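You operate a simulated robot arm through the tools that you are given. There is no shell and no other tool. Be economical: measure what you need, move in short steps, check, and stop when the job is done.

Carry out the task below with a simulated robot arm. There is one attempt and no reset: what you move stays moved.

## Task
Meter the damp envelope, lay on the blotter for that reading and press it till dry.
Fine: meter back in its place; leave the other blotter.

The check looks at the end state, three seconds after you hand in, the way a careful person would. Anything else that was tipped, shoved, dropped, spilled or broken makes it a failure.

## Robot
A 7-joint arm with a two-finger parallel gripper, fixed in place. Base frame: the origin is at the foot of the arm, x ahead of it, y to its left, z up. Lengths are in m, angles in rad, forces in N, time in s.
Its first joint turns from -2.897 to 2.897 rad. Payload 4.4 kg.
The TCP is the grasp point between the finger pads, 0.023 m short of the fingertips. In the tool frame z runs along the fingers and y along their closing line. Largest opening 0.094 m; finger width 0.038, thickness 0.01; the body of the gripper, 0.054 by 0.096 m, starts 0.039 m behind the TCP.
Orientation is that of the tool frame in the base frame, as a unit quaternion [x, y, z, w]. With the fingers straight down and closing along the base's y, the tool's x points along the base's -x, its y along +y and its z along -z.

## Interface
- The arm moves only by the tool jog_arm. Its argument "plan" is text: rows parted by semicolons, each of 7 numbers parted by spaces: the shift along the base's x, y, z in m, then the turn, a rotation vector about the base's x, y, z in rad, then the closure in counts, from 0 (fully open) to 255 (shut). In form: tx ty tz ax ay az claw; .... A call has 1 to 10 rows; each row is the pose to reach, as a shift and turn from the pose commanded when the call began. Each row takes 0.2 s and may step no farther than 0.05 m and 0.15 rad from the row before; otherwise, or with a gripper value out of range, the whole call is refused. A pose out of reach is approached as far as the arm can. The call stops where the force on the tool passes 40 N (or 10 N more than at its start, if that is more) or the arm is blocked; 0.2 s more then pass. Each finger travels about 0.072 m/s and halts on what it meets, pressing with about 24 N; the grip force reading is that of the motor and also rises with nothing between the fingers. The clock runs only during rows and for 0.2 s after the last one: add rows that repeat a pose to give the fingers time. It gives the time, the measured TCP pose, the force on the tool (base axes), the opening and the grip force at its end, in the units of the frame above (readings bear some noise), and new pictures: "views" is both (left out), scene, wrist or none.
- Cameras (640 x 400 px; columns grow to the right, rows downward): "scene" is fixed at [0.4084, -0.6421, 1.6296]; the picture's right is [0.76, -0.65, 0.00], its down [-0.34, -0.40, -0.85] and it looks along [0.56, 0.65, -0.52] (base axes); focal length 369 px, centre (320, 200). "wrist" rides on the gripper at [-0.039, 0, -0.044] in the tool frame; the picture's right is [0.00, -1.00, 0.00], its down [0.97, 0.00, -0.24] and it looks along [0.24, 0.00, 0.97] (tool axes); focal length 218 px, centre (320, 200). There is no depth. A picture from a camera that has moved, and an enlarged one, comes with that camera's place and axes in the base frame and with its lens. The place of the scene camera against the robot may be out by one fixed shift of up to 0.025 m in any direction.
- inspect(camera, box): a new picture of the part [left, top, right, bottom] of that camera's present view, enlarged. The clock stands still meanwhile.
- sign_off(): hands the job in; it is judged then, once.

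Go step by step. Nothing tells you positions but the pictures and the camera data: compare them with the known pose of the tool, close in by small moves and look again before you grip or let go. The budget is 120 turns and 150 pictures, counting those below and the enlarged ones. Unless the task says otherwise, let go and move clear before handing in, and close with one line.

The tools are called after "Emit:" by a JSON object that holds its "api" and its "payload". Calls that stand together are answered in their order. jog_arm: Moves the arm, as the interface text tells. Its arguments: {"type":"object","properties":{"plan":{"type":"string"},"views":{"type":"string","enum":["both","scene","wrist","none"]}},"required":["plan"]} The other tools are called the same way: inspect (camera, box) takes an enlarged picture of a part of a camera's view; sign_off () hands the job in.

At the start:

```text
t: 0.0
ee_pos: [0.6504, 0.1087, 1.1763]
ee_rot: [0.0, 1.0, 0.0, 0.0]
wrist_force: [0.0, 0.1, 0.5]
width: 0.0941
grip_force: 0.1
```

scene: 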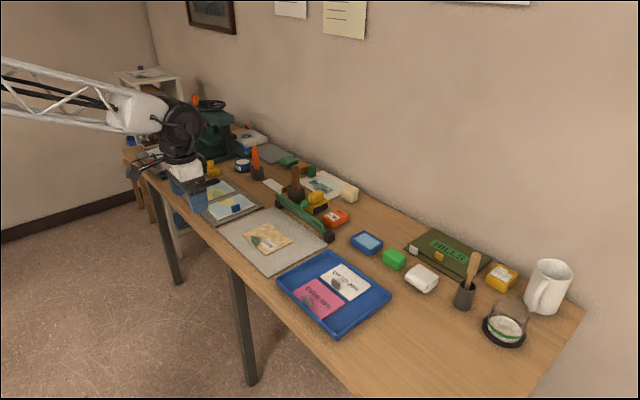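
wrist: 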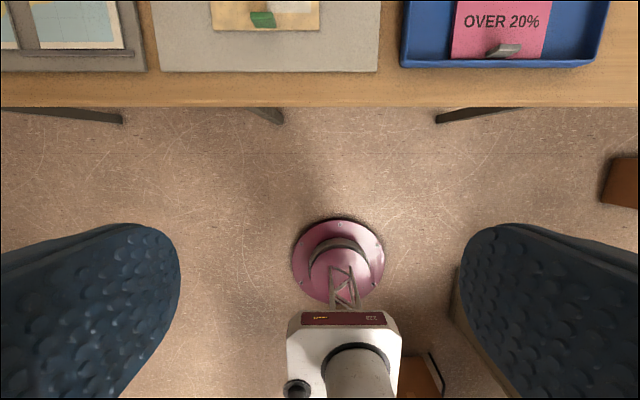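

I see a bench with an envelope on a grey mat, a blue tray with two blotters (white and pink, "over 20%") and many tools. I'll enlarge the views to find the meter and the press.

Emit:
{"api": "inspect", "payload": {"camera": "scene", "box": [240, 200, 400, 340]}}

Emit:
{"api": "inspect", "payload": {"camera": "scene", "box": [180, 100, 380, 240]}}

Emit:
{"api": "inspect", "payload": {"camera": "scene", "box": [340, 190, 580, 350]}}

```text
2.86 times, centred on (320, 270) of scene
camera zoom: at [0.4084, -0.6421, 1.6296], right [0.76, -0.65, 0.0], down [-0.34, -0.4, -0.85], along [0.56, 0.65, -0.52], focal length 1054 px, centre (320, 0)
```

zoom: 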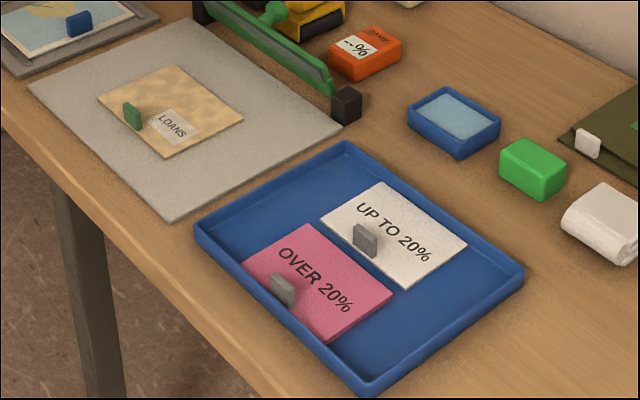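

```text
2.86 times, centred on (280, 170) of scene
camera zoom: at [0.4084, -0.6421, 1.6296], right [0.76, -0.65, 0.0], down [-0.34, -0.4, -0.85], along [0.56, 0.65, -0.52], focal length 1054 px, centre (434, 286)
```

zoom: 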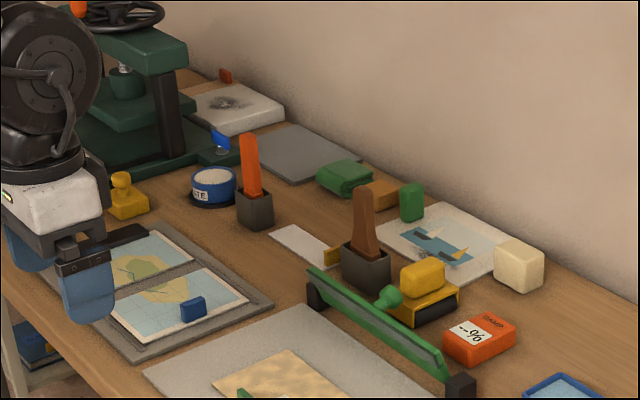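

```text
2.50 times, centred on (460, 270) of scene
camera zoom: at [0.4084, -0.6421, 1.6296], right [0.76, -0.65, 0.0], down [-0.34, -0.4, -0.85], along [0.56, 0.65, -0.52], focal length 922 px, centre (-30, 25)
```

zoom: 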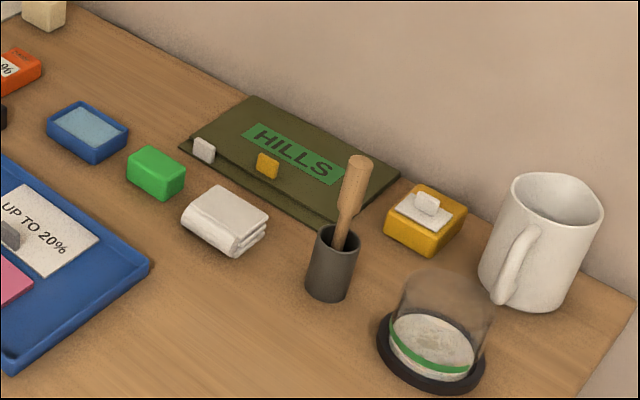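

The orange "--%" block is likely the meter. The damp "LOANS" envelope sits on the grey mat. I'll move forward over the bench to see from above with the wrist camera.

Emit:
{"api": "jog_arm", "payload": {"plan": "0.04 0 0.02 0 0 0 0; 0.08 0 0.04 0 0 0 0; 0.12 0 0.06 0 0 0 0; 0.16 0 0.08 0 0 0 0; 0.2 0 0.08 0 0 0 0; 0.2 0 0.08 0 0 0 0"}}

```text
t: 1.4
ee_pos: [0.8506, 0.1085, 1.2567]
ee_rot: [0.0, 1.0, 0.001, 0.0]
wrist_force: [0.5, 0.0, 0.5]
width: 0.0939
grip_force: 0.0
camera wrist: at [0.8893, 0.1106, 1.3003], right [0.0, -1.0, 0.0], down [-0.97, 0.0, 0.24], along [-0.24, 0.0, -0.97], focal length 218 px, centre (320, 200)
```

scene: 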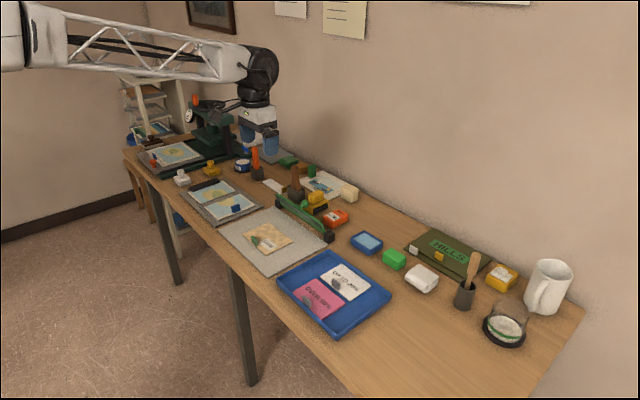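
wrist: 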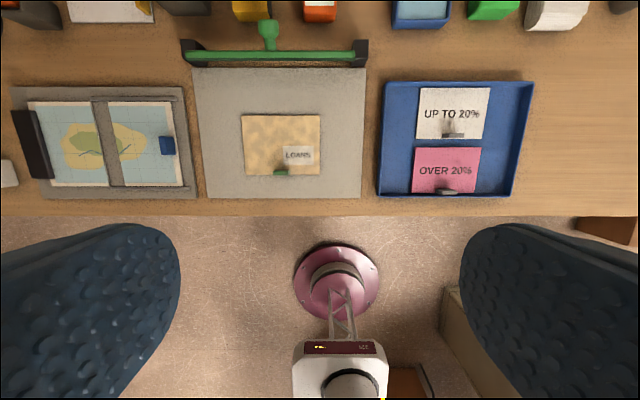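

The meter looks to be around x≈1.1, y≈0.11. I'll move farther forward to see the back row.

Emit:
{"api": "jog_arm", "payload": {"plan": "0.04 0 0.0 0 0 0 0; 0.08 0 0.0 0 0 0 0; 0.12 0 0 0 0 0 0; 0.16 0 0 0 0 0 0; 0.2 0 0 0 0 0 0; 0.2 0 0 0 0 0 0"}}

```text
t: 2.8
ee_pos: [1.051, 0.1095, 1.2579]
ee_rot: [0.0, 1.0, 0.0, 0.0]
wrist_force: [-0.2, -0.3, -0.2]
width: 0.094
grip_force: 0.1
camera wrist: at [1.0891, 0.1105, 1.3003], right [0.0, -1.0, 0.0], down [-0.97, 0.0, 0.24], along [-0.24, 0.0, -0.97], focal length 218 px, centre (320, 200)
```

scene: 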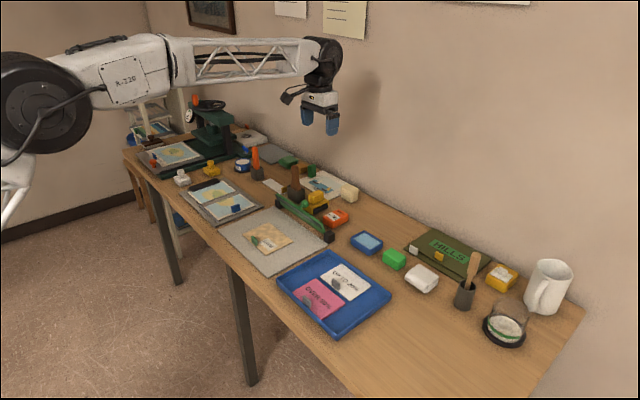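
wrist: 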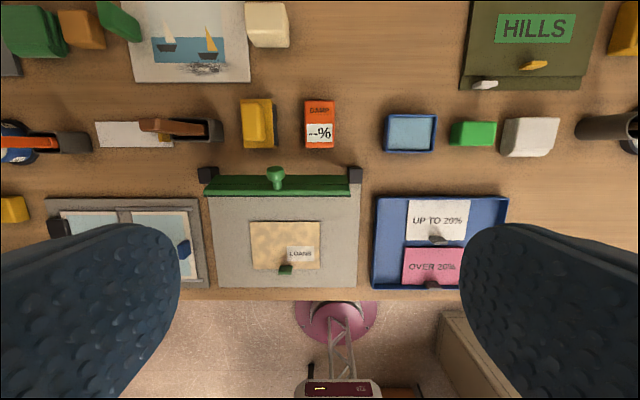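

Emit:
{"api": "inspect", "payload": {"camera": "wrist", "box": [190, 80, 370, 195]}}

Emit:
{"api": "inspect", "payload": {"camera": "scene", "box": [260, 180, 360, 250]}}

Emit:
{"api": "inspect", "payload": {"camera": "scene", "box": [120, 80, 280, 200]}}

```text
3.48 times, centred on (280, 138) of wrist
camera zoom: at [1.0891, 0.1105, 1.3003], right [0.0, -1.0, 0.0], down [-0.97, 0.0, 0.24], along [-0.24, 0.0, -0.97], focal length 759 px, centre (459, 417)
```

zoom: 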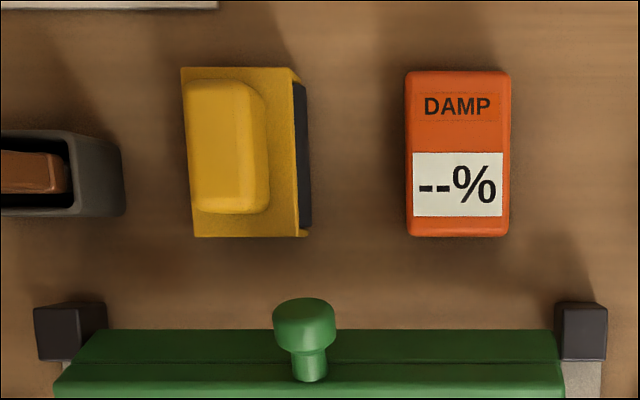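

```text
5.71 times, centred on (310, 215) of scene
camera zoom: at [0.4084, -0.6421, 1.6296], right [0.76, -0.65, 0.0], down [-0.34, -0.4, -0.85], along [0.56, 0.65, -0.52], focal length 2108 px, centre (377, 114)
```

zoom: 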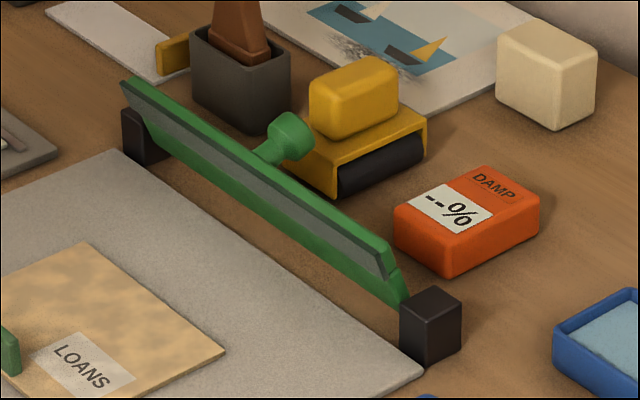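

```text
3.33 times, centred on (200, 140) of scene
camera zoom: at [0.4084, -0.6421, 1.6296], right [0.76, -0.65, 0.0], down [-0.34, -0.4, -0.85], along [0.56, 0.65, -0.52], focal length 1230 px, centre (720, 400)
```

zoom: 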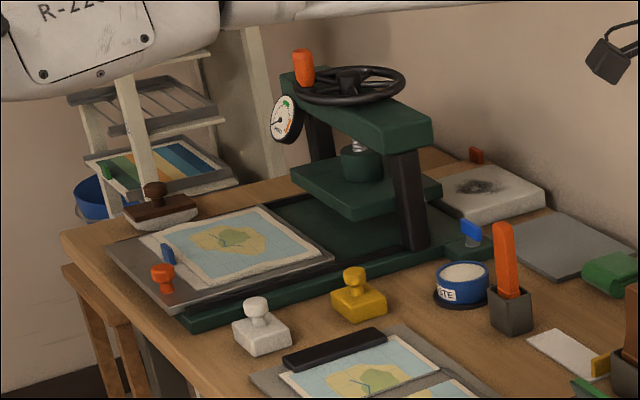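

The meter is the orange block at about (1.12, 0.11), with its top near z≈0.905. I'll move above it, to test the reach.

Emit:
{"api": "jog_arm", "payload": {"plan": "0.04 0.001 -0.04 0 0 0 0; 0.071 0.001 -0.08 0 0 0 0; 0.071 0.001 -0.12 0 0 0 0; 0.071 0.001 -0.16 0 0 0 0; 0.071 0.001 -0.2 0 0 0 0; 0.071 0.001 -0.24 0 0 0 0; 0.071 0.001 -0.24 0 0 0 0"}}

```text
refused: row 1 steps farther than a row can; nothing moved
```

Emit:
{"api": "jog_arm", "payload": {"plan": "0.03 0.001 -0.03 0 0 0 0; 0.06 0.001 -0.06 0 0 0 0; 0.071 0.001 -0.10 0 0 0 0; 0.071 0.001 -0.14 0 0 0 0; 0.071 0.001 -0.18 0 0 0 0; 0.071 0.001 -0.22 0 0 0 0; 0.071 0.001 -0.24 0 0 0 0; 0.071 0.001 -0.24 0 0 0 0"}}

```text
t: 4.6
ee_pos: [1.1216, 0.11, 1.0168]
ee_rot: [0.001, 1.0, 0.0, 0.0]
wrist_force: [-0.2, -0.1, -1.1]
width: 0.0939
grip_force: 0.0
camera wrist: at [1.1594, 0.1119, 1.0598], right [0.0, -1.0, 0.0], down [-0.97, 0.0, 0.24], along [-0.24, 0.0, -0.97], focal length 218 px, centre (320, 200)
```

scene: 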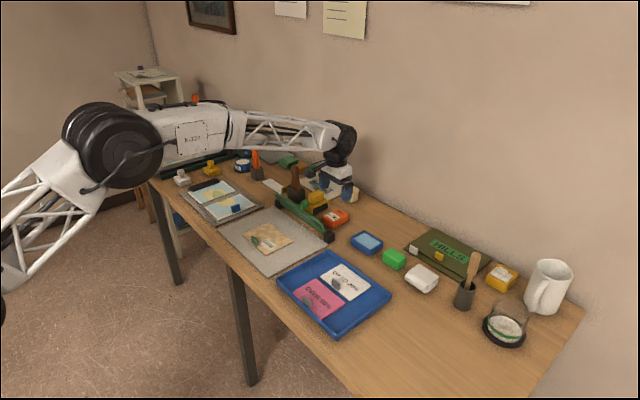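
wrist: 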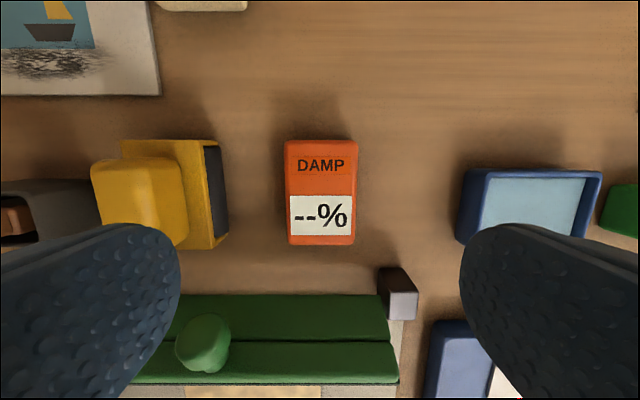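

The meter is centred under the tool. I'll partly close to clear the roller, then descend.

Emit:
{"api": "jog_arm", "payload": {"plan": "0.002 0.001 -0.03 0 0 0 65; 0.002 0.001 -0.06 0 0 0 65; 0.002 0.001 -0.085 0 0 0 65; 0.002 0.001 -0.1 0 0 0 65; 0.002 0.001 -0.108 0 0 0 65; 0.002 0.001 -0.108 0 0 0 65"}}

```text
t: 6.0
ee_pos: [1.1231, 0.1111, 0.9077]
ee_rot: [0.0, 1.0, 0.0, 0.0]
wrist_force: [-0.2, -1.0, -0.1]
width: 0.07
grip_force: 0.1
camera wrist: at [1.1616, 0.1126, 0.9523], right [0.0, -1.0, 0.0], down [-0.97, 0.0, 0.24], along [-0.24, 0.0, -0.97], focal length 218 px, centre (320, 200)
```

scene: 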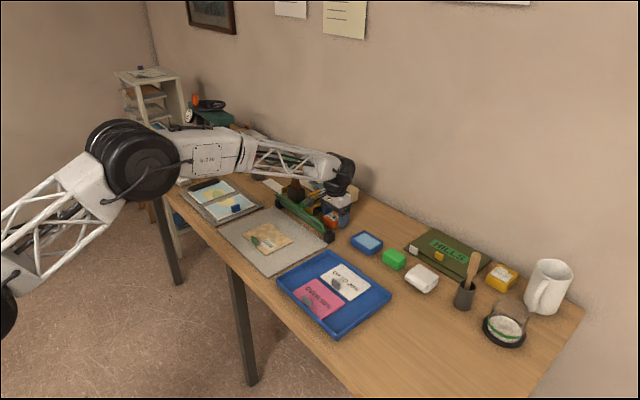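
wrist: 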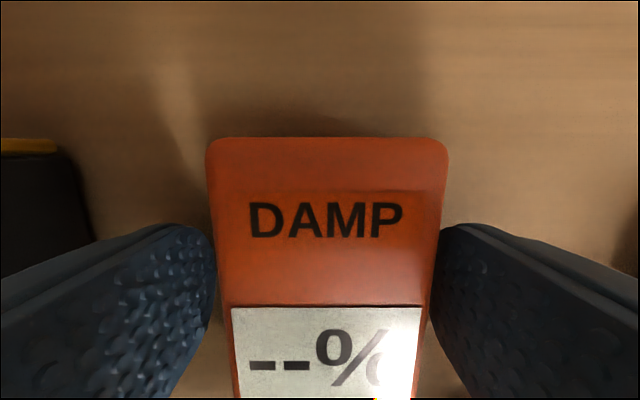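

Emit:
{"api": "jog_arm", "payload": {"plan": "0 0 0 0 0 0 150; 0 0 0 0 0 0 200; 0 0 0 0 0 0 200; 0 0 0.02 0 0 0 200; 0 0 0.05 0 0 0 200; 0 0 0.09 0 0 0 200;0 0 0.13 0 0 0 200;0 0 0.13 0 0 0 200"}}

```text
t: 7.8
ee_pos: [1.1233, 0.1099, 1.0402]
ee_rot: [0.0, 1.0, 0.0, 0.0]
wrist_force: [-0.3, 0.0, -1.7]
width: 0.0517
grip_force: 23.9
camera wrist: at [1.1616, 0.1116, 1.0829], right [0.0, -1.0, 0.0], down [-0.97, 0.0, 0.24], along [-0.24, 0.0, -0.97], focal length 218 px, centre (320, 200)
```

scene: 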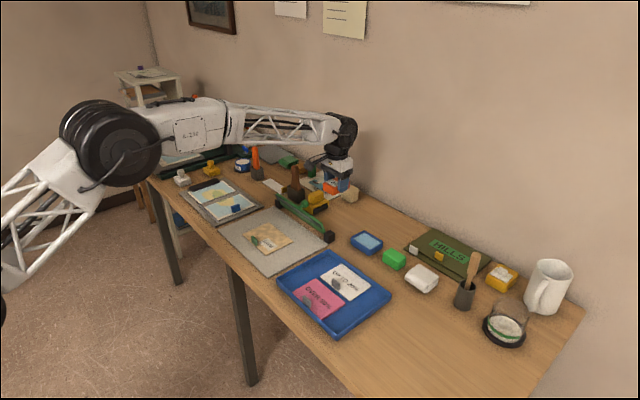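
wrist: 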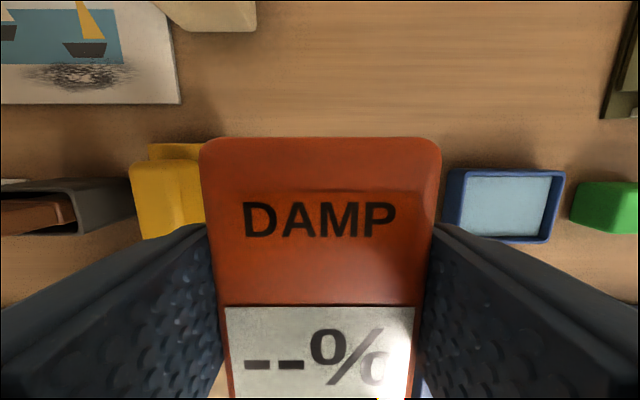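

Meter in hand. Now carrying it over the envelope (centre about x 0.89, y 0.18).

Emit:
{"api": "jog_arm", "payload": {"plan": "-0.045 0.017 0 0 0 0 200; -0.09 0.034 0 0 0 0 200; -0.135 0.051 0 0 0 0 200; -0.18 0.068 0 0 0 0 200; -0.215 0.082 0 0 0 0 200; -0.215 0.082 -0.04 0 0 0 200; -0.215 0.082 -0.07 0 0 0 200; -0.215 0.082 -0.09 0 0 0 200; -0.215 0.082 -0.09 0 0 0 200"}}

```text
t: 9.8
ee_pos: [0.9088, 0.193, 0.9496]
ee_rot: [0.0, 1.0, 0.0, 0.0]
wrist_force: [0.1, -0.6, -1.3]
width: 0.0515
grip_force: 24.3
camera wrist: at [0.9468, 0.1938, 0.9924], right [0.0, -1.0, 0.0], down [-0.97, 0.0, 0.24], along [-0.24, 0.0, -0.97], focal length 218 px, centre (320, 200)
```

scene: 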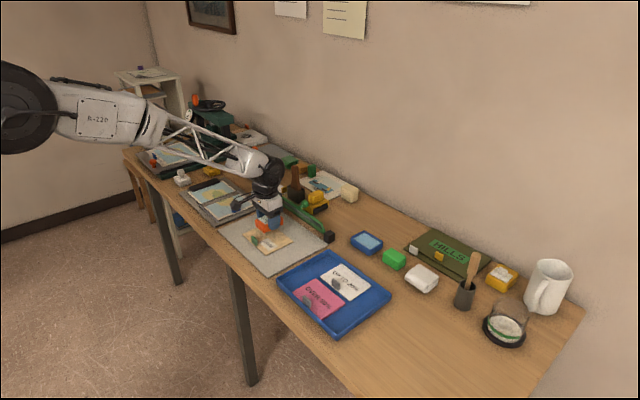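
wrist: 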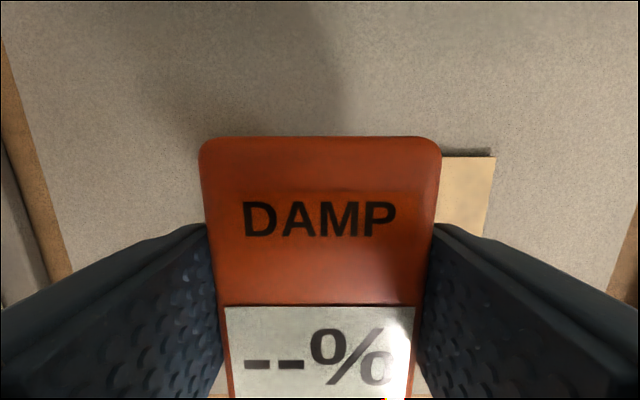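

Emit:
{"api": "jog_arm", "payload": {"plan": "-0.012 -0.01 -0.015 0 0 0 200; -0.012 -0.01 -0.024 0 0 0 200; -0.012 -0.01 -0.03 0 0 0 200; -0.012 -0.01 -0.033 0 0 0 200; -0.012 -0.01 -0.033 0 0 0 200"}}

```text
t: 11.0
ee_pos: [0.8964, 0.1819, 0.9176]
ee_rot: [0.0, 1.0, 0.0, 0.001]
wrist_force: [3.1, -1.2, 18.6]
width: 0.0516
grip_force: 23.7
camera wrist: at [0.9351, 0.1842, 0.9607], right [0.0, -1.0, 0.0], down [-0.97, 0.0, 0.24], along [-0.24, 0.0, -0.97], focal length 218 px, centre (320, 200)
```

scene: 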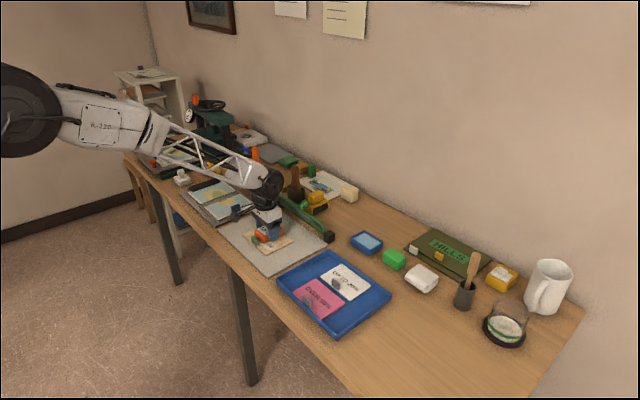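
wrist: 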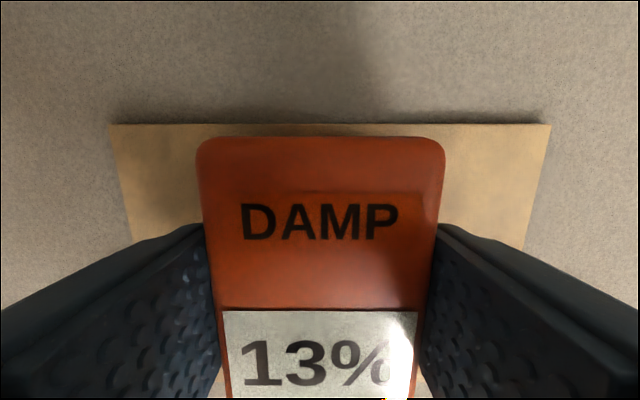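

It reads 13%. I'll hold briefly to make sure it's settled.

Emit:
{"api": "jog_arm", "payload": {"plan": "0 0 0 0 0 0 200; 0 0 0 0 0 0 200; 0 0 0 0 0 0 200; 0 0 0 0 0 0 200; 0 0 0 0 0 0 200", "views": "wrist"}}

```text
t: 12.2
ee_pos: [0.896, 0.1839, 0.9159]
ee_rot: [0.0, 1.0, 0.001, 0.0]
wrist_force: [0.5, -0.4, 18.6]
width: 0.0517
grip_force: 23.9
camera wrist: at [0.9344, 0.1843, 0.9594], right [0.0, -1.0, 0.0], down [-0.97, 0.0, 0.24], along [-0.24, 0.0, -0.97], focal length 218 px, centre (320, 200)
```

wrist: 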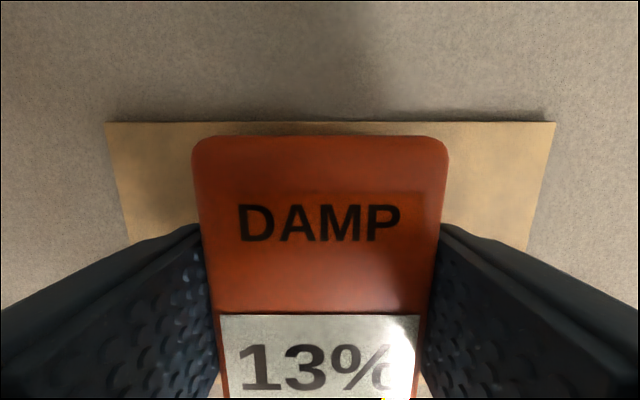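

A steady 13% calls for the "UP TO 20%" white blotter. I'll return the meter to its place.

Emit:
{"api": "jog_arm", "payload": {"plan": "0 0 0.04 0 0 0 200; 0 0 0.08 0 0 0 200; 0 0 0.123 0 0 0 200; 0.045 -0.0144 0.123 0 0 0 200; 0.09 -0.0288 0.123 0 0 0 200; 0.135 -0.0432 0.123 0 0 0 200; 0.18 -0.0576 0.123 0 0 0 200; 0.227 -0.072 0.123 0 0 0 200; 0.227 -0.072 0.08 0 0 0 200; 0.227 -0.072 0.05 0 0 0 200"}}

```text
t: 14.4
ee_pos: [1.1229, 0.1105, 0.9677]
ee_rot: [0.0, 1.0, 0.0, 0.0]
wrist_force: [-0.8, 0.9, -1.1]
width: 0.0518
grip_force: 23.8
camera wrist: at [1.1612, 0.1124, 1.0099], right [0.0, -1.0, 0.0], down [-0.97, 0.0, 0.24], along [-0.24, 0.0, -0.97], focal length 218 px, centre (320, 200)
```

scene: 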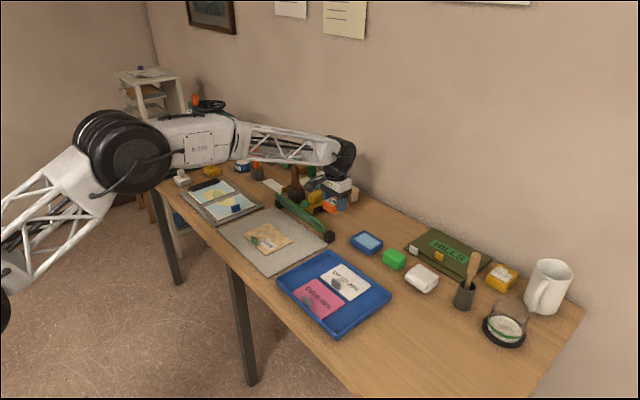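
wrist: 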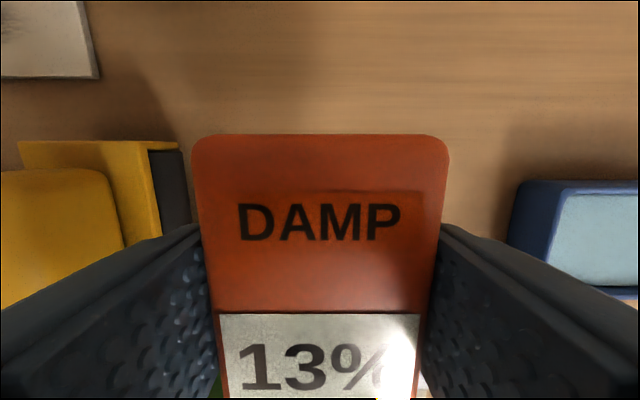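

Emit:
{"api": "jog_arm", "payload": {"plan": "0 0 -0.03 0 0 0 200; 0 0 -0.045 0 0 0 200; 0 0 -0.053 0 0 0 200; 0 0 -0.057 0 0 0 200; 0 0 -0.057 0 0 0 200", "views": "none"}}

```text
t: 15.6
ee_pos: [1.1237, 0.1104, 0.9095]
ee_rot: [0.0, 1.0, 0.0, -0.001]
wrist_force: [0.5, -0.7, -1.9]
width: 0.0516
grip_force: 23.9
```

Emit:
{"api": "jog_arm", "payload": {"plan": "0 0 -0.001 0 0 0 200; 0 0 -0.002 0 0 0 200; 0 0 -0.002 0 0 0 200", "views": "none"}}

```text
t: 16.4
ee_pos: [1.1227, 0.1107, 0.907]
ee_rot: [0.0, 1.0, -0.001, 0.0]
wrist_force: [0.7, 0.5, -2.0]
width: 0.0518
grip_force: 24.2
```

Emit:
{"api": "jog_arm", "payload": {"plan": "0 0 -0.001 0 0 0 200; 0 0 -0.0015 0 0 0 200; 0 0 -0.0015 0 0 0 200", "views": "none"}}

```text
t: 17.2
ee_pos: [1.1228, 0.1119, 0.907]
ee_rot: [0.0, 1.0, 0.0, 0.001]
wrist_force: [-2.0, -2.8, 9.9]
width: 0.0514
grip_force: 24.3
```

Contact with the table. Releasing the meter and rising.

Emit:
{"api": "jog_arm", "payload": {"plan": "0 0 0 0 0 0 120; 0 0 0 0 0 0 65; 0 0 0 0 0 0 65; 0 0 0.03 0 0 0 65; 0 0 0.07 0 0 0 65; 0 0 0.11 0 0 0 65; 0 0 0.15 0 0 0 65; -0.04 0 0.17 0 0 0 65; -0.04 0 0.17 0 0 0 65"}}

```text
t: 19.2
ee_pos: [1.0832, 0.1121, 1.0766]
ee_rot: [0.0, 1.0, 0.0, 0.0]
wrist_force: [0.3, 0.0, 1.2]
width: 0.0701
grip_force: 0.1
camera wrist: at [1.1217, 0.1125, 1.1191], right [0.0, -1.0, 0.0], down [-0.97, 0.0, 0.24], along [-0.24, 0.0, -0.97], focal length 218 px, centre (320, 200)
```

scene: 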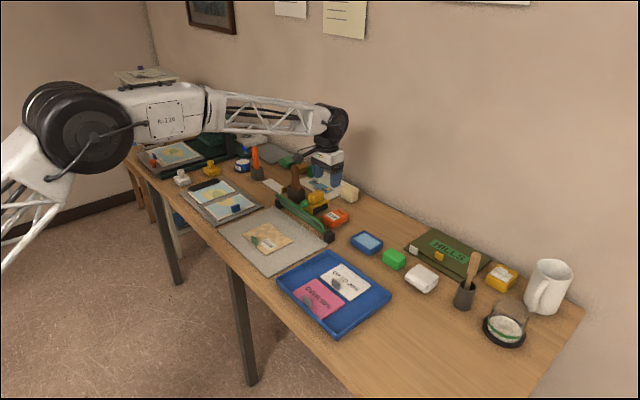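
wrist: 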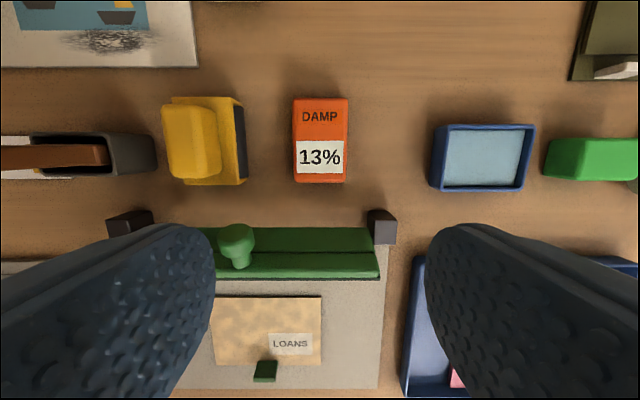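

Meter is back and still shows 13%. Now I'll go look at the white blotter in the tray from above.

Emit:
{"api": "jog_arm", "payload": {"plan": "-0.03 -0.035 0 0 0 0 0; -0.06 -0.07 0 0 0 0 0; -0.09 -0.105 0 0 0 0 0; -0.12 -0.14 0 0 0 0 0; -0.15 -0.175 0 0 0 0 0; -0.18 -0.21 0 0 0 0 0; -0.18 -0.235 0 0 0 0 0; -0.18 -0.235 0 0 0 0 0", "views": "wrist"}}

```text
t: 21.0
ee_pos: [0.9035, -0.1233, 1.0756]
ee_rot: [0.0, 1.0, 0.0, 0.001]
wrist_force: [-0.1, 0.3, 0.1]
width: 0.0939
grip_force: 0.1
camera wrist: at [0.9417, -0.1223, 1.1187], right [0.0, -1.0, 0.0], down [-0.97, 0.0, 0.24], along [-0.24, 0.0, -0.97], focal length 218 px, centre (320, 200)
```

wrist: 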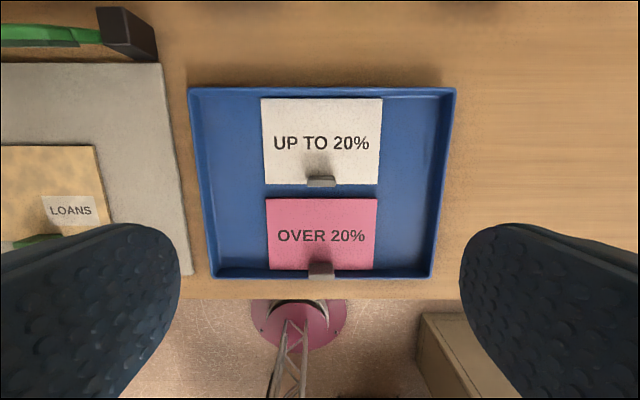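

White blotter's tab is near (0.900, −0.1225), a plate about 28 mm wide in y. I'll grip its sides with the present orientation, descending to look closer.

Emit:
{"api": "jog_arm", "payload": {"plan": "-0.003 0 -0.04 0 0 0 90; -0.003 0 -0.08 0 0 0 90; -0.003 0 -0.11 0 0 0 90; -0.003 0 -0.11 0 0 0 90"}}

Emit:
{"api": "inspect", "payload": {"camera": "wrist", "box": [220, 60, 420, 320]}}

Emit:
{"api": "inspect", "payload": {"camera": "scene", "box": [280, 230, 400, 330]}}

```text
t: 22.0
ee_pos: [0.9005, -0.1233, 0.9661]
ee_rot: [0.0, 1.0, 0.001, 0.0]
wrist_force: [0.2, 0.5, -0.9]
width: 0.0607
grip_force: 0.0
camera wrist: at [0.9384, -0.1221, 1.0095], right [0.0, -1.0, 0.0], down [-0.97, 0.0, 0.24], along [-0.24, 0.0, -0.97], focal length 218 px, centre (320, 200)
```

scene: 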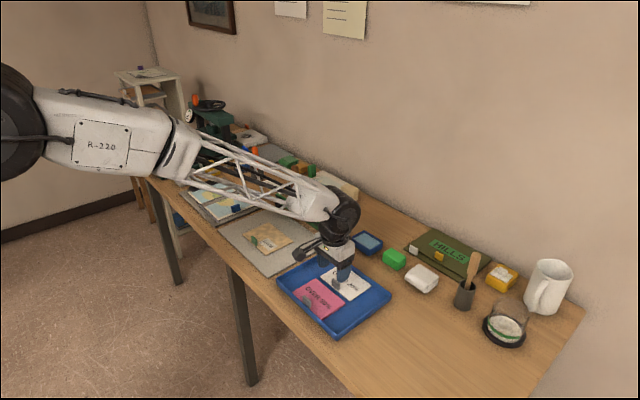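
wrist: 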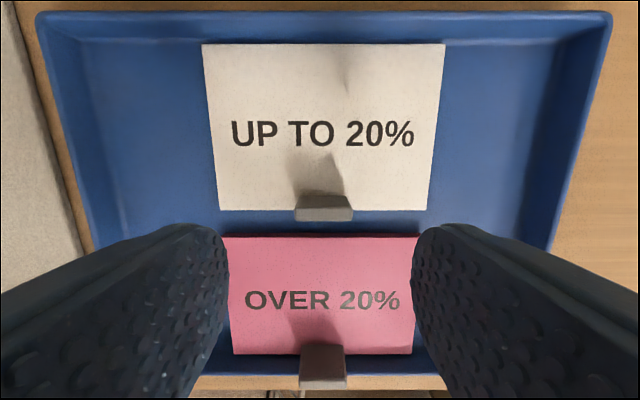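

```text
1.54 times, centred on (320, 190) of wrist
camera zoom: at [0.9384, -0.1221, 1.0095], right [0.0, -1.0, 0.0], down [-0.97, 0.0, 0.24], along [-0.24, 0.0, -0.97], focal length 336 px, centre (320, 215)
```

zoom: 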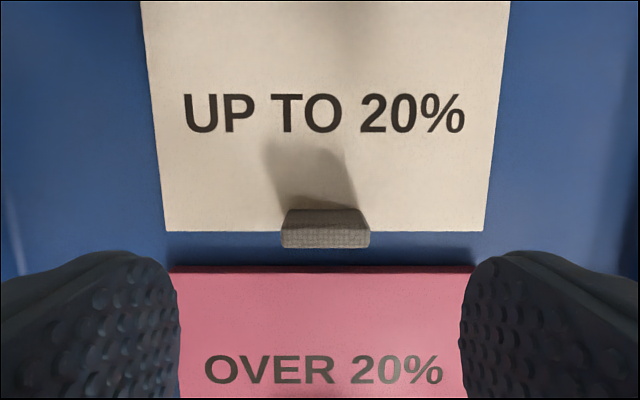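

```text
4.00 times, centred on (340, 280) of scene
camera zoom: at [0.4084, -0.6421, 1.6296], right [0.76, -0.65, 0.0], down [-0.34, -0.4, -0.85], along [0.56, 0.65, -0.52], focal length 1476 px, centre (240, -120)
```

zoom: 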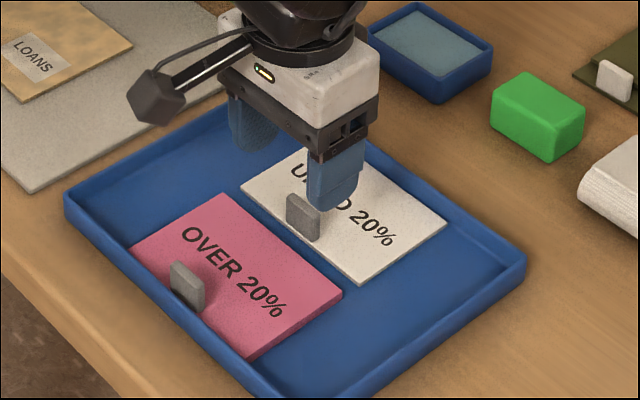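

Emit:
{"api": "jog_arm", "payload": {"plan": "0.005 -0.0005 -0.025 0 0 0 110; 0.005 -0.0005 -0.04 0 0 0 110; 0.005 -0.0005 -0.046 0 0 0 110; 0.005 -0.0005 -0.05 0 0 0 110; 0.005 -0.0005 -0.05 0 0 0 110"}}

Emit:
{"api": "inspect", "payload": {"camera": "scene", "box": [280, 230, 400, 330]}}

```text
t: 23.2
ee_pos: [0.9056, -0.1244, 0.9168]
ee_rot: [0.001, 1.0, 0.0, 0.0]
wrist_force: [-1.0, 0.1, 1.7]
width: 0.0536
grip_force: 0.1
camera wrist: at [0.9437, -0.1232, 0.9591], right [0.0, -1.0, 0.0], down [-0.97, 0.0, 0.24], along [-0.24, 0.0, -0.97], focal length 218 px, centre (320, 200)
```

scene: 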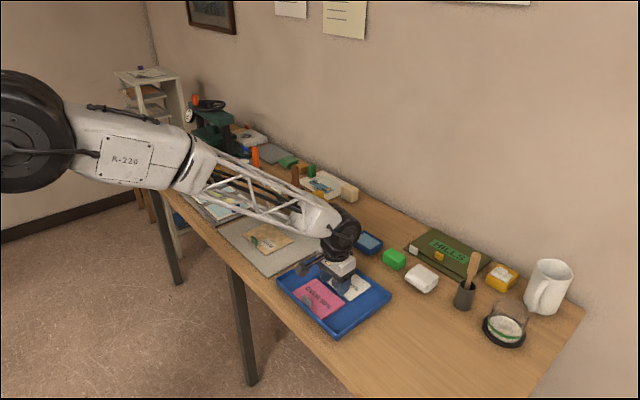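
wrist: 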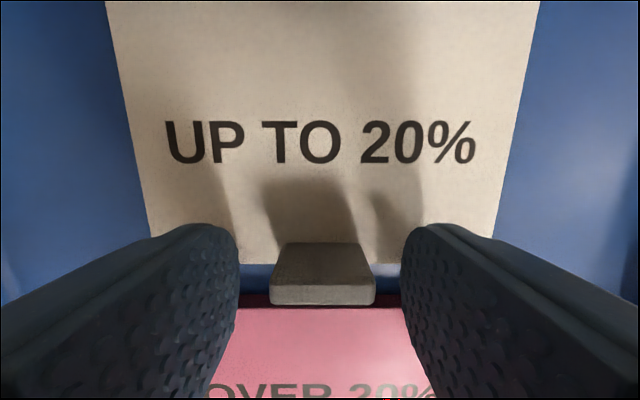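

```text
4.00 times, centred on (340, 280) of scene
camera zoom: at [0.4084, -0.6421, 1.6296], right [0.76, -0.65, 0.0], down [-0.34, -0.4, -0.85], along [0.56, 0.65, -0.52], focal length 1476 px, centre (240, -120)
```

zoom: 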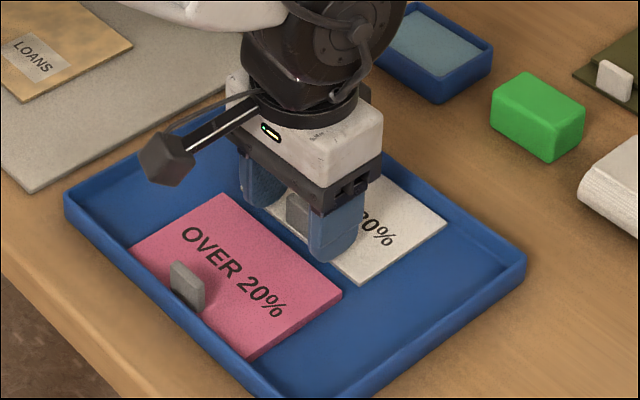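

The tab stands at x≈0.908 between the pads, well centred. I'll lower slightly and grip.

Emit:
{"api": "jog_arm", "payload": {"plan": "0.002 0 -0.002 0 0 0 110; 0.002 0 -0.002 0 0 0 160; 0.002 0 -0.002 0 0 0 230; 0.002 0 -0.002 0 0 0 230; 0.002 0 -0.002 0 0 0 230; 0.002 0 0.01 0 0 0 230; 0.002 0 0.03 0 0 0 230; 0.002 0 0.05 0 0 0 230; 0.002 0 0.05 0 0 0 230"}}

Emit:
{"api": "inspect", "payload": {"camera": "scene", "box": [280, 230, 400, 330]}}

```text
t: 25.2
ee_pos: [0.9081, -0.1244, 0.9651]
ee_rot: [0.0, 1.0, 0.0, 0.0]
wrist_force: [-0.6, -0.6, 0.3]
width: 0.027
grip_force: 23.6
camera wrist: at [0.9456, -0.1229, 1.0086], right [0.0, -1.0, 0.0], down [-0.97, 0.0, 0.24], along [-0.24, 0.0, -0.97], focal length 218 px, centre (320, 200)
```

scene: 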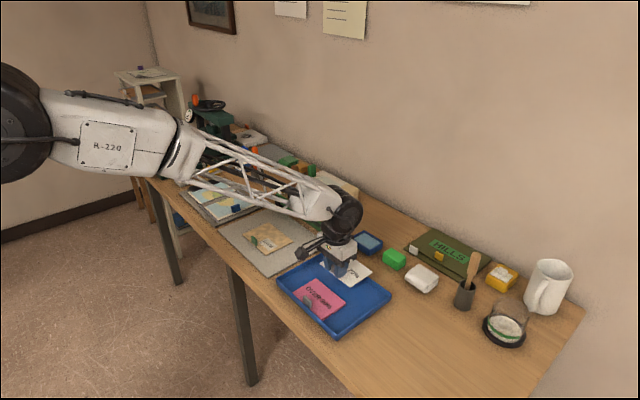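
wrist: 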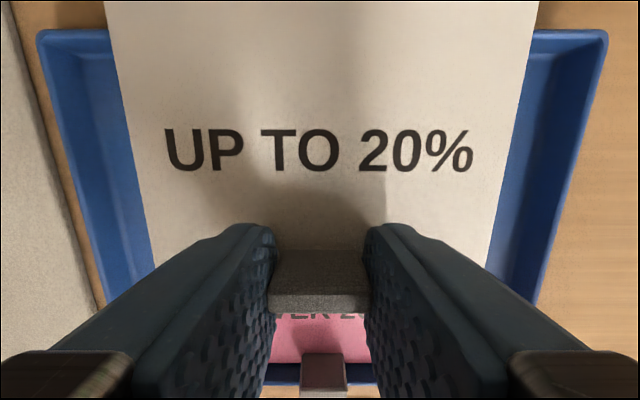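

```text
4.00 times, centred on (340, 280) of scene
camera zoom: at [0.4084, -0.6421, 1.6296], right [0.76, -0.65, 0.0], down [-0.34, -0.4, -0.85], along [0.56, 0.65, -0.52], focal length 1476 px, centre (240, -120)
```

zoom: 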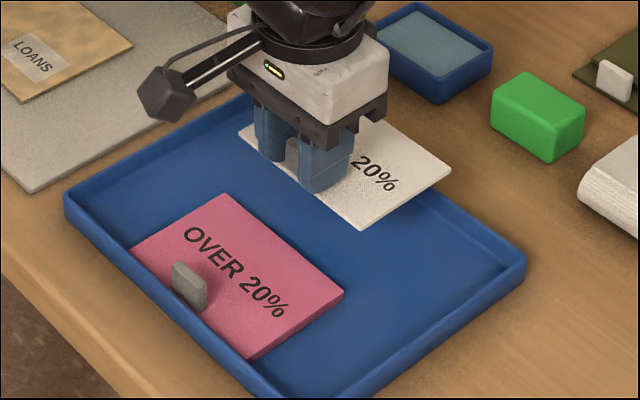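

The blotter lifts level. Envelope spans about x 0.837–0.944, y 0.114–0.249 with its own green tab at the near edge; to keep my fingers off that tab I'll set the blotter down and regrip farther forward on it.

Emit:
{"api": "jog_arm", "payload": {"plan": "0 0 -0.03 0 0 0 230; 0 0 -0.046 0 0 0 230; 0 0 -0.051 0 0 0 230; 0 0 -0.051 0 0 0 160; 0 0 -0.051 0 0 0 140; 0.006 0 -0.049 0 0 0 140; 0.0115 0 -0.049 0 0 0 140; 0.0115 0 -0.049 0 0 0 200; 0.0115 0 -0.049 0 0 0 230; 0.0115 0 -0.049 0 0 0 230"}}

```text
t: 27.4
ee_pos: [0.919, -0.1245, 0.9171]
ee_rot: [-0.001, 1.0, 0.0, 0.0]
wrist_force: [0.6, 0.6, 1.8]
width: 0.027
grip_force: 23.9
camera wrist: at [0.9576, -0.123, 0.9597], right [0.0, -1.0, 0.0], down [-0.97, 0.0, 0.24], along [-0.24, 0.0, -0.97], focal length 218 px, centre (320, 200)
```

scene: 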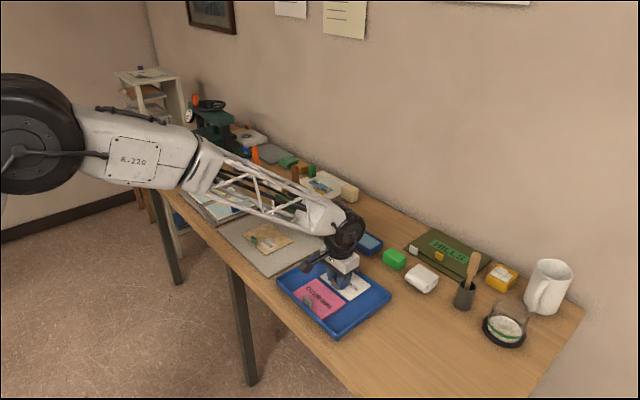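
wrist: 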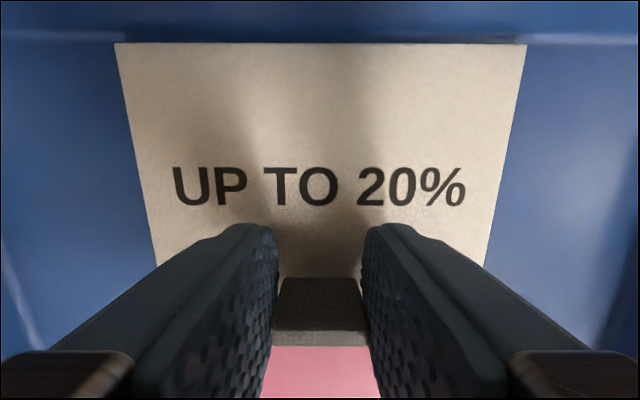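

Emit:
{"api": "jog_arm", "payload": {"plan": "0 0 0.04 0 0 0 230; 0 0 0.08 0 0 0 230; -0.008 0.045 0.08 0 0 0 230; -0.016 0.09 0.08 0 0 0 230; -0.024 0.135 0.08 0 0 0 230; -0.032 0.18 0.08 0 0 0 230; -0.04 0.225 0.08 0 0 0 230; -0.048 0.27 0.08 0 0 0 230; -0.052 0.304 0.08 0 0 0 230; -0.052 0.304 0.06 0 0 0 230"}}

Emit:
{"api": "inspect", "payload": {"camera": "scene", "box": [210, 190, 330, 280]}}

```text
t: 29.6
ee_pos: [0.8672, 0.1803, 0.9772]
ee_rot: [0.0, 1.0, 0.0, -0.001]
wrist_force: [-0.1, -0.4, -0.9]
width: 0.0267
grip_force: 23.9
camera wrist: at [0.9056, 0.1818, 1.0198], right [0.0, -1.0, 0.0], down [-0.97, 0.0, 0.24], along [-0.24, 0.0, -0.97], focal length 218 px, centre (320, 200)
```

scene: 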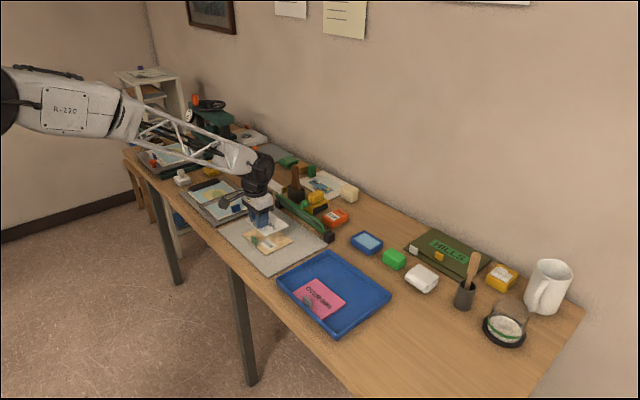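
wrist: 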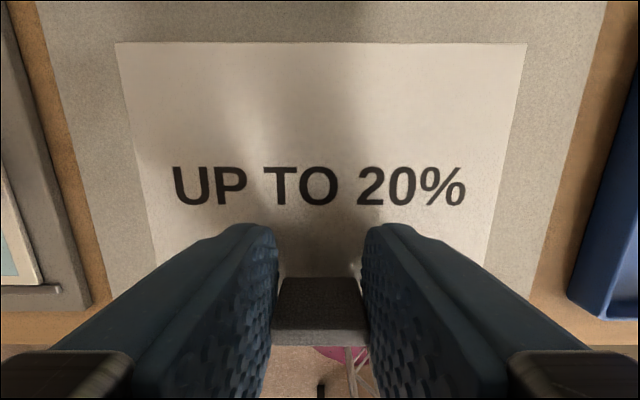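

```text
4.44 times, centred on (270, 235) of scene
camera zoom: at [0.4084, -0.6421, 1.6296], right [0.76, -0.65, 0.0], down [-0.34, -0.4, -0.85], along [0.56, 0.65, -0.52], focal length 1640 px, centre (542, 44)
```

zoom: 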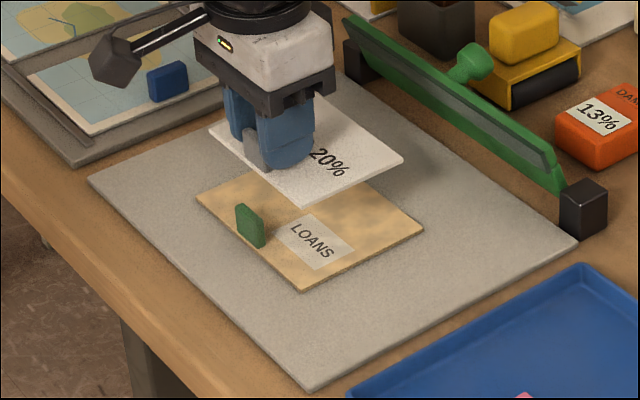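

Blotter is above the envelope, aligned. Lowering.

Emit:
{"api": "jog_arm", "payload": {"plan": "0 0 -0.03 0 0 0 230; 0 0 -0.045 0 0 0 230; 0 0 -0.05 0 0 0 230; 0 0 -0.053 0 0 0 230; 0 0 -0.053 0 0 0 230"}}

Emit:
{"api": "inspect", "payload": {"camera": "scene", "box": [210, 190, 330, 280]}}

```text
t: 30.8
ee_pos: [0.867, 0.1799, 0.9235]
ee_rot: [0.001, 1.0, 0.0, -0.001]
wrist_force: [-0.1, 0.3, -0.9]
width: 0.0272
grip_force: 23.5
camera wrist: at [0.9057, 0.1809, 0.9665], right [0.0, -1.0, 0.0], down [-0.97, 0.0, 0.24], along [-0.24, 0.0, -0.97], focal length 218 px, centre (320, 200)
```

scene: 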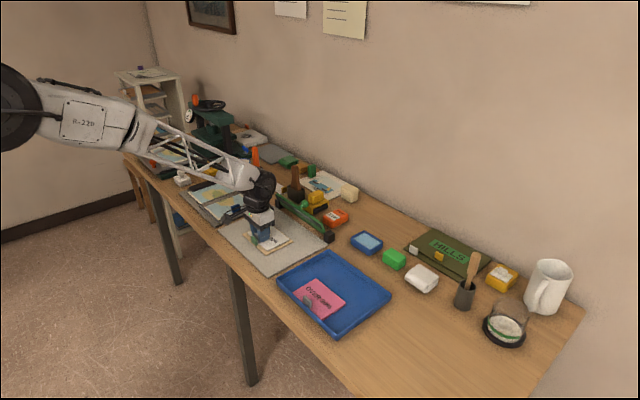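
wrist: 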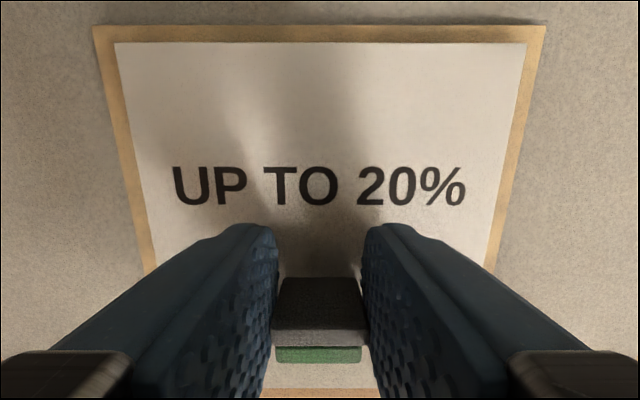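

```text
4.44 times, centred on (270, 235) of scene
camera zoom: at [0.4084, -0.6421, 1.6296], right [0.76, -0.65, 0.0], down [-0.34, -0.4, -0.85], along [0.56, 0.65, -0.52], focal length 1640 px, centre (542, 44)
```

zoom: 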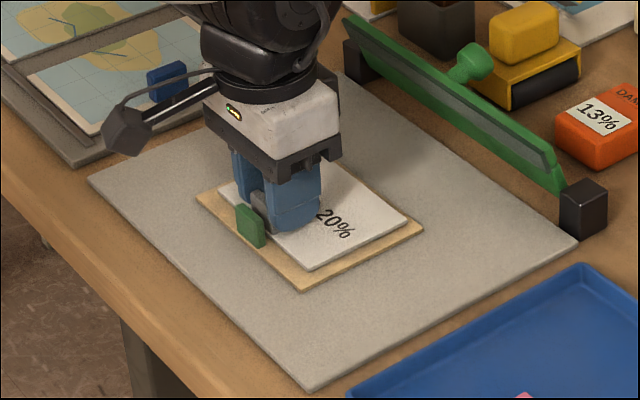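

Emit:
{"api": "jog_arm", "payload": {"plan": "0 0 -0.001 0 0 0 230; 0 0 -0.002 0 0 0 230; 0 0 -0.003 0 0 0 230;  0 0 -0.003 0 0 0 230", "views": "none"}}

```text
t: 31.8
ee_pos: [0.866, 0.1783, 0.9216]
ee_rot: [0.0, 1.0, 0.001, 0.002]
wrist_force: [0.5, 0.5, 10.2]
width: 0.0271
grip_force: 23.9
```

Contact. Release and rise to look.

Emit:
{"api": "jog_arm", "payload": {"plan": "0 0 0.001 0 0 0 200; 0 0 0.001 0 0 0 160; 0 0 0.001 0 0 0 150; 0 0 0.02 0 0 0 150; 0 0 0.06 0 0 0 150; 0 0 0.1 0 0 0 150; 0 0 0.1 0 0 0 150"}}

Emit:
{"api": "inspect", "payload": {"camera": "scene", "box": [210, 190, 330, 280]}}

```text
t: 33.4
ee_pos: [0.8666, 0.1802, 1.0192]
ee_rot: [0.0, 1.0, 0.0, 0.001]
wrist_force: [0.1, 0.6, -0.4]
width: 0.0387
grip_force: 0.0
camera wrist: at [0.9056, 0.181, 1.0634], right [0.0, -1.0, 0.0], down [-0.97, 0.0, 0.24], along [-0.24, 0.0, -0.97], focal length 218 px, centre (320, 200)
```

scene: 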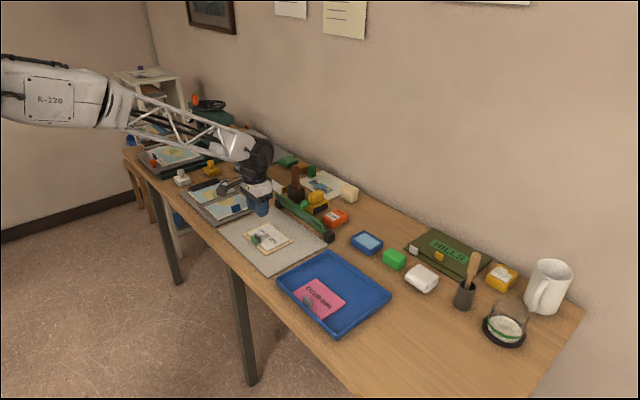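
wrist: 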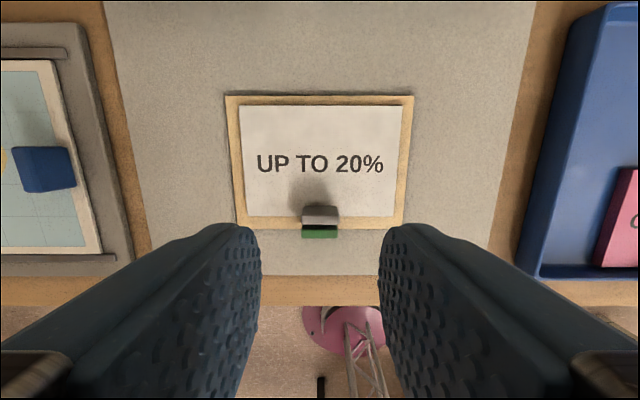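

```text
4.44 times, centred on (270, 235) of scene
camera zoom: at [0.4084, -0.6421, 1.6296], right [0.76, -0.65, 0.0], down [-0.34, -0.4, -0.85], along [0.56, 0.65, -0.52], focal length 1640 px, centre (542, 44)
```

zoom: 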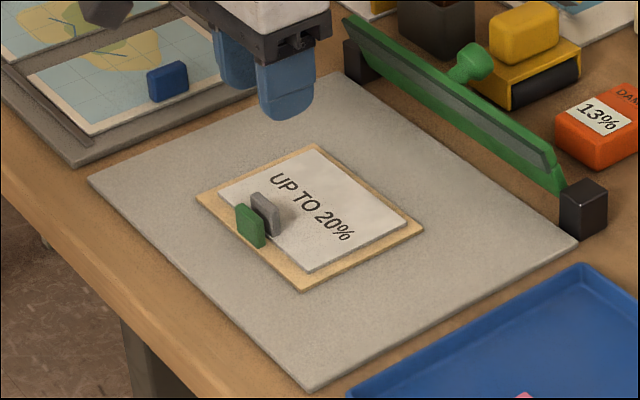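

The blotter is squarely on the envelope. Next I'll press it down with the closed fingers, with force monitored, and watch for the damp patches changing.

Emit:
{"api": "inspect", "payload": {"camera": "wrist", "box": [210, 80, 430, 245]}}

Emit:
{"api": "jog_arm", "payload": {"plan": "0.01 0 0 0 0 0 255; 0.026 0 -0.02 0 0 0 255; 0.026 0 -0.06 0 0 0 255; 0.026 0 -0.085 0 0 0 255; 0.026 0 -0.095 0 0 0 255; 0.026 0 -0.099 0 0 0 255; 0.026 0 -0.099 0 0 0 255", "views": "none"}}

```text
2.42 times, centred on (320, 162) of wrist
camera zoom: at [0.9056, 0.181, 1.0634], right [0.0, -1.0, 0.0], down [-0.97, 0.0, 0.24], along [-0.24, 0.0, -0.97], focal length 529 px, centre (320, 291)
```

zoom: 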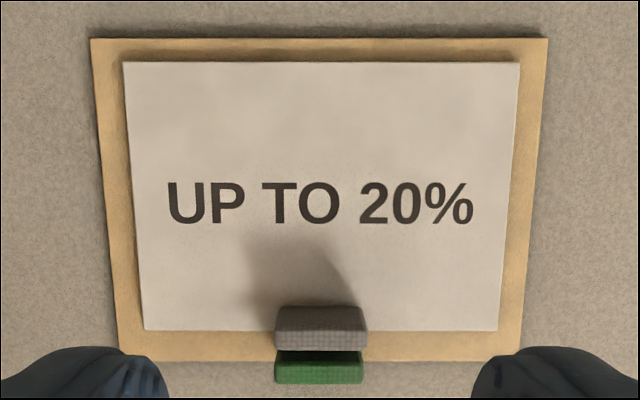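

```text
t: 35.0
ee_pos: [0.8938, 0.1811, 0.9213]
ee_rot: [0.0, 1.0, 0.0, 0.0]
wrist_force: [0.7, 0.2, 0.3]
width: 0.0
grip_force: 23.3
```

Emit:
{"api": "jog_arm", "payload": {"plan": "0 0 -0.002 0 0 0 255; 0 0 -0.004 0 0 0 255; 0 0 -0.006 0 0 0 255; 0 0 -0.006 0 0 0 255", "views": "none"}}

```text
t: 36.0
ee_pos: [0.8932, 0.1794, 0.9167]
ee_rot: [0.0, 1.0, 0.0, 0.001]
wrist_force: [-0.9, -1.4, 10.3]
width: 0.0002
grip_force: 24.5
```

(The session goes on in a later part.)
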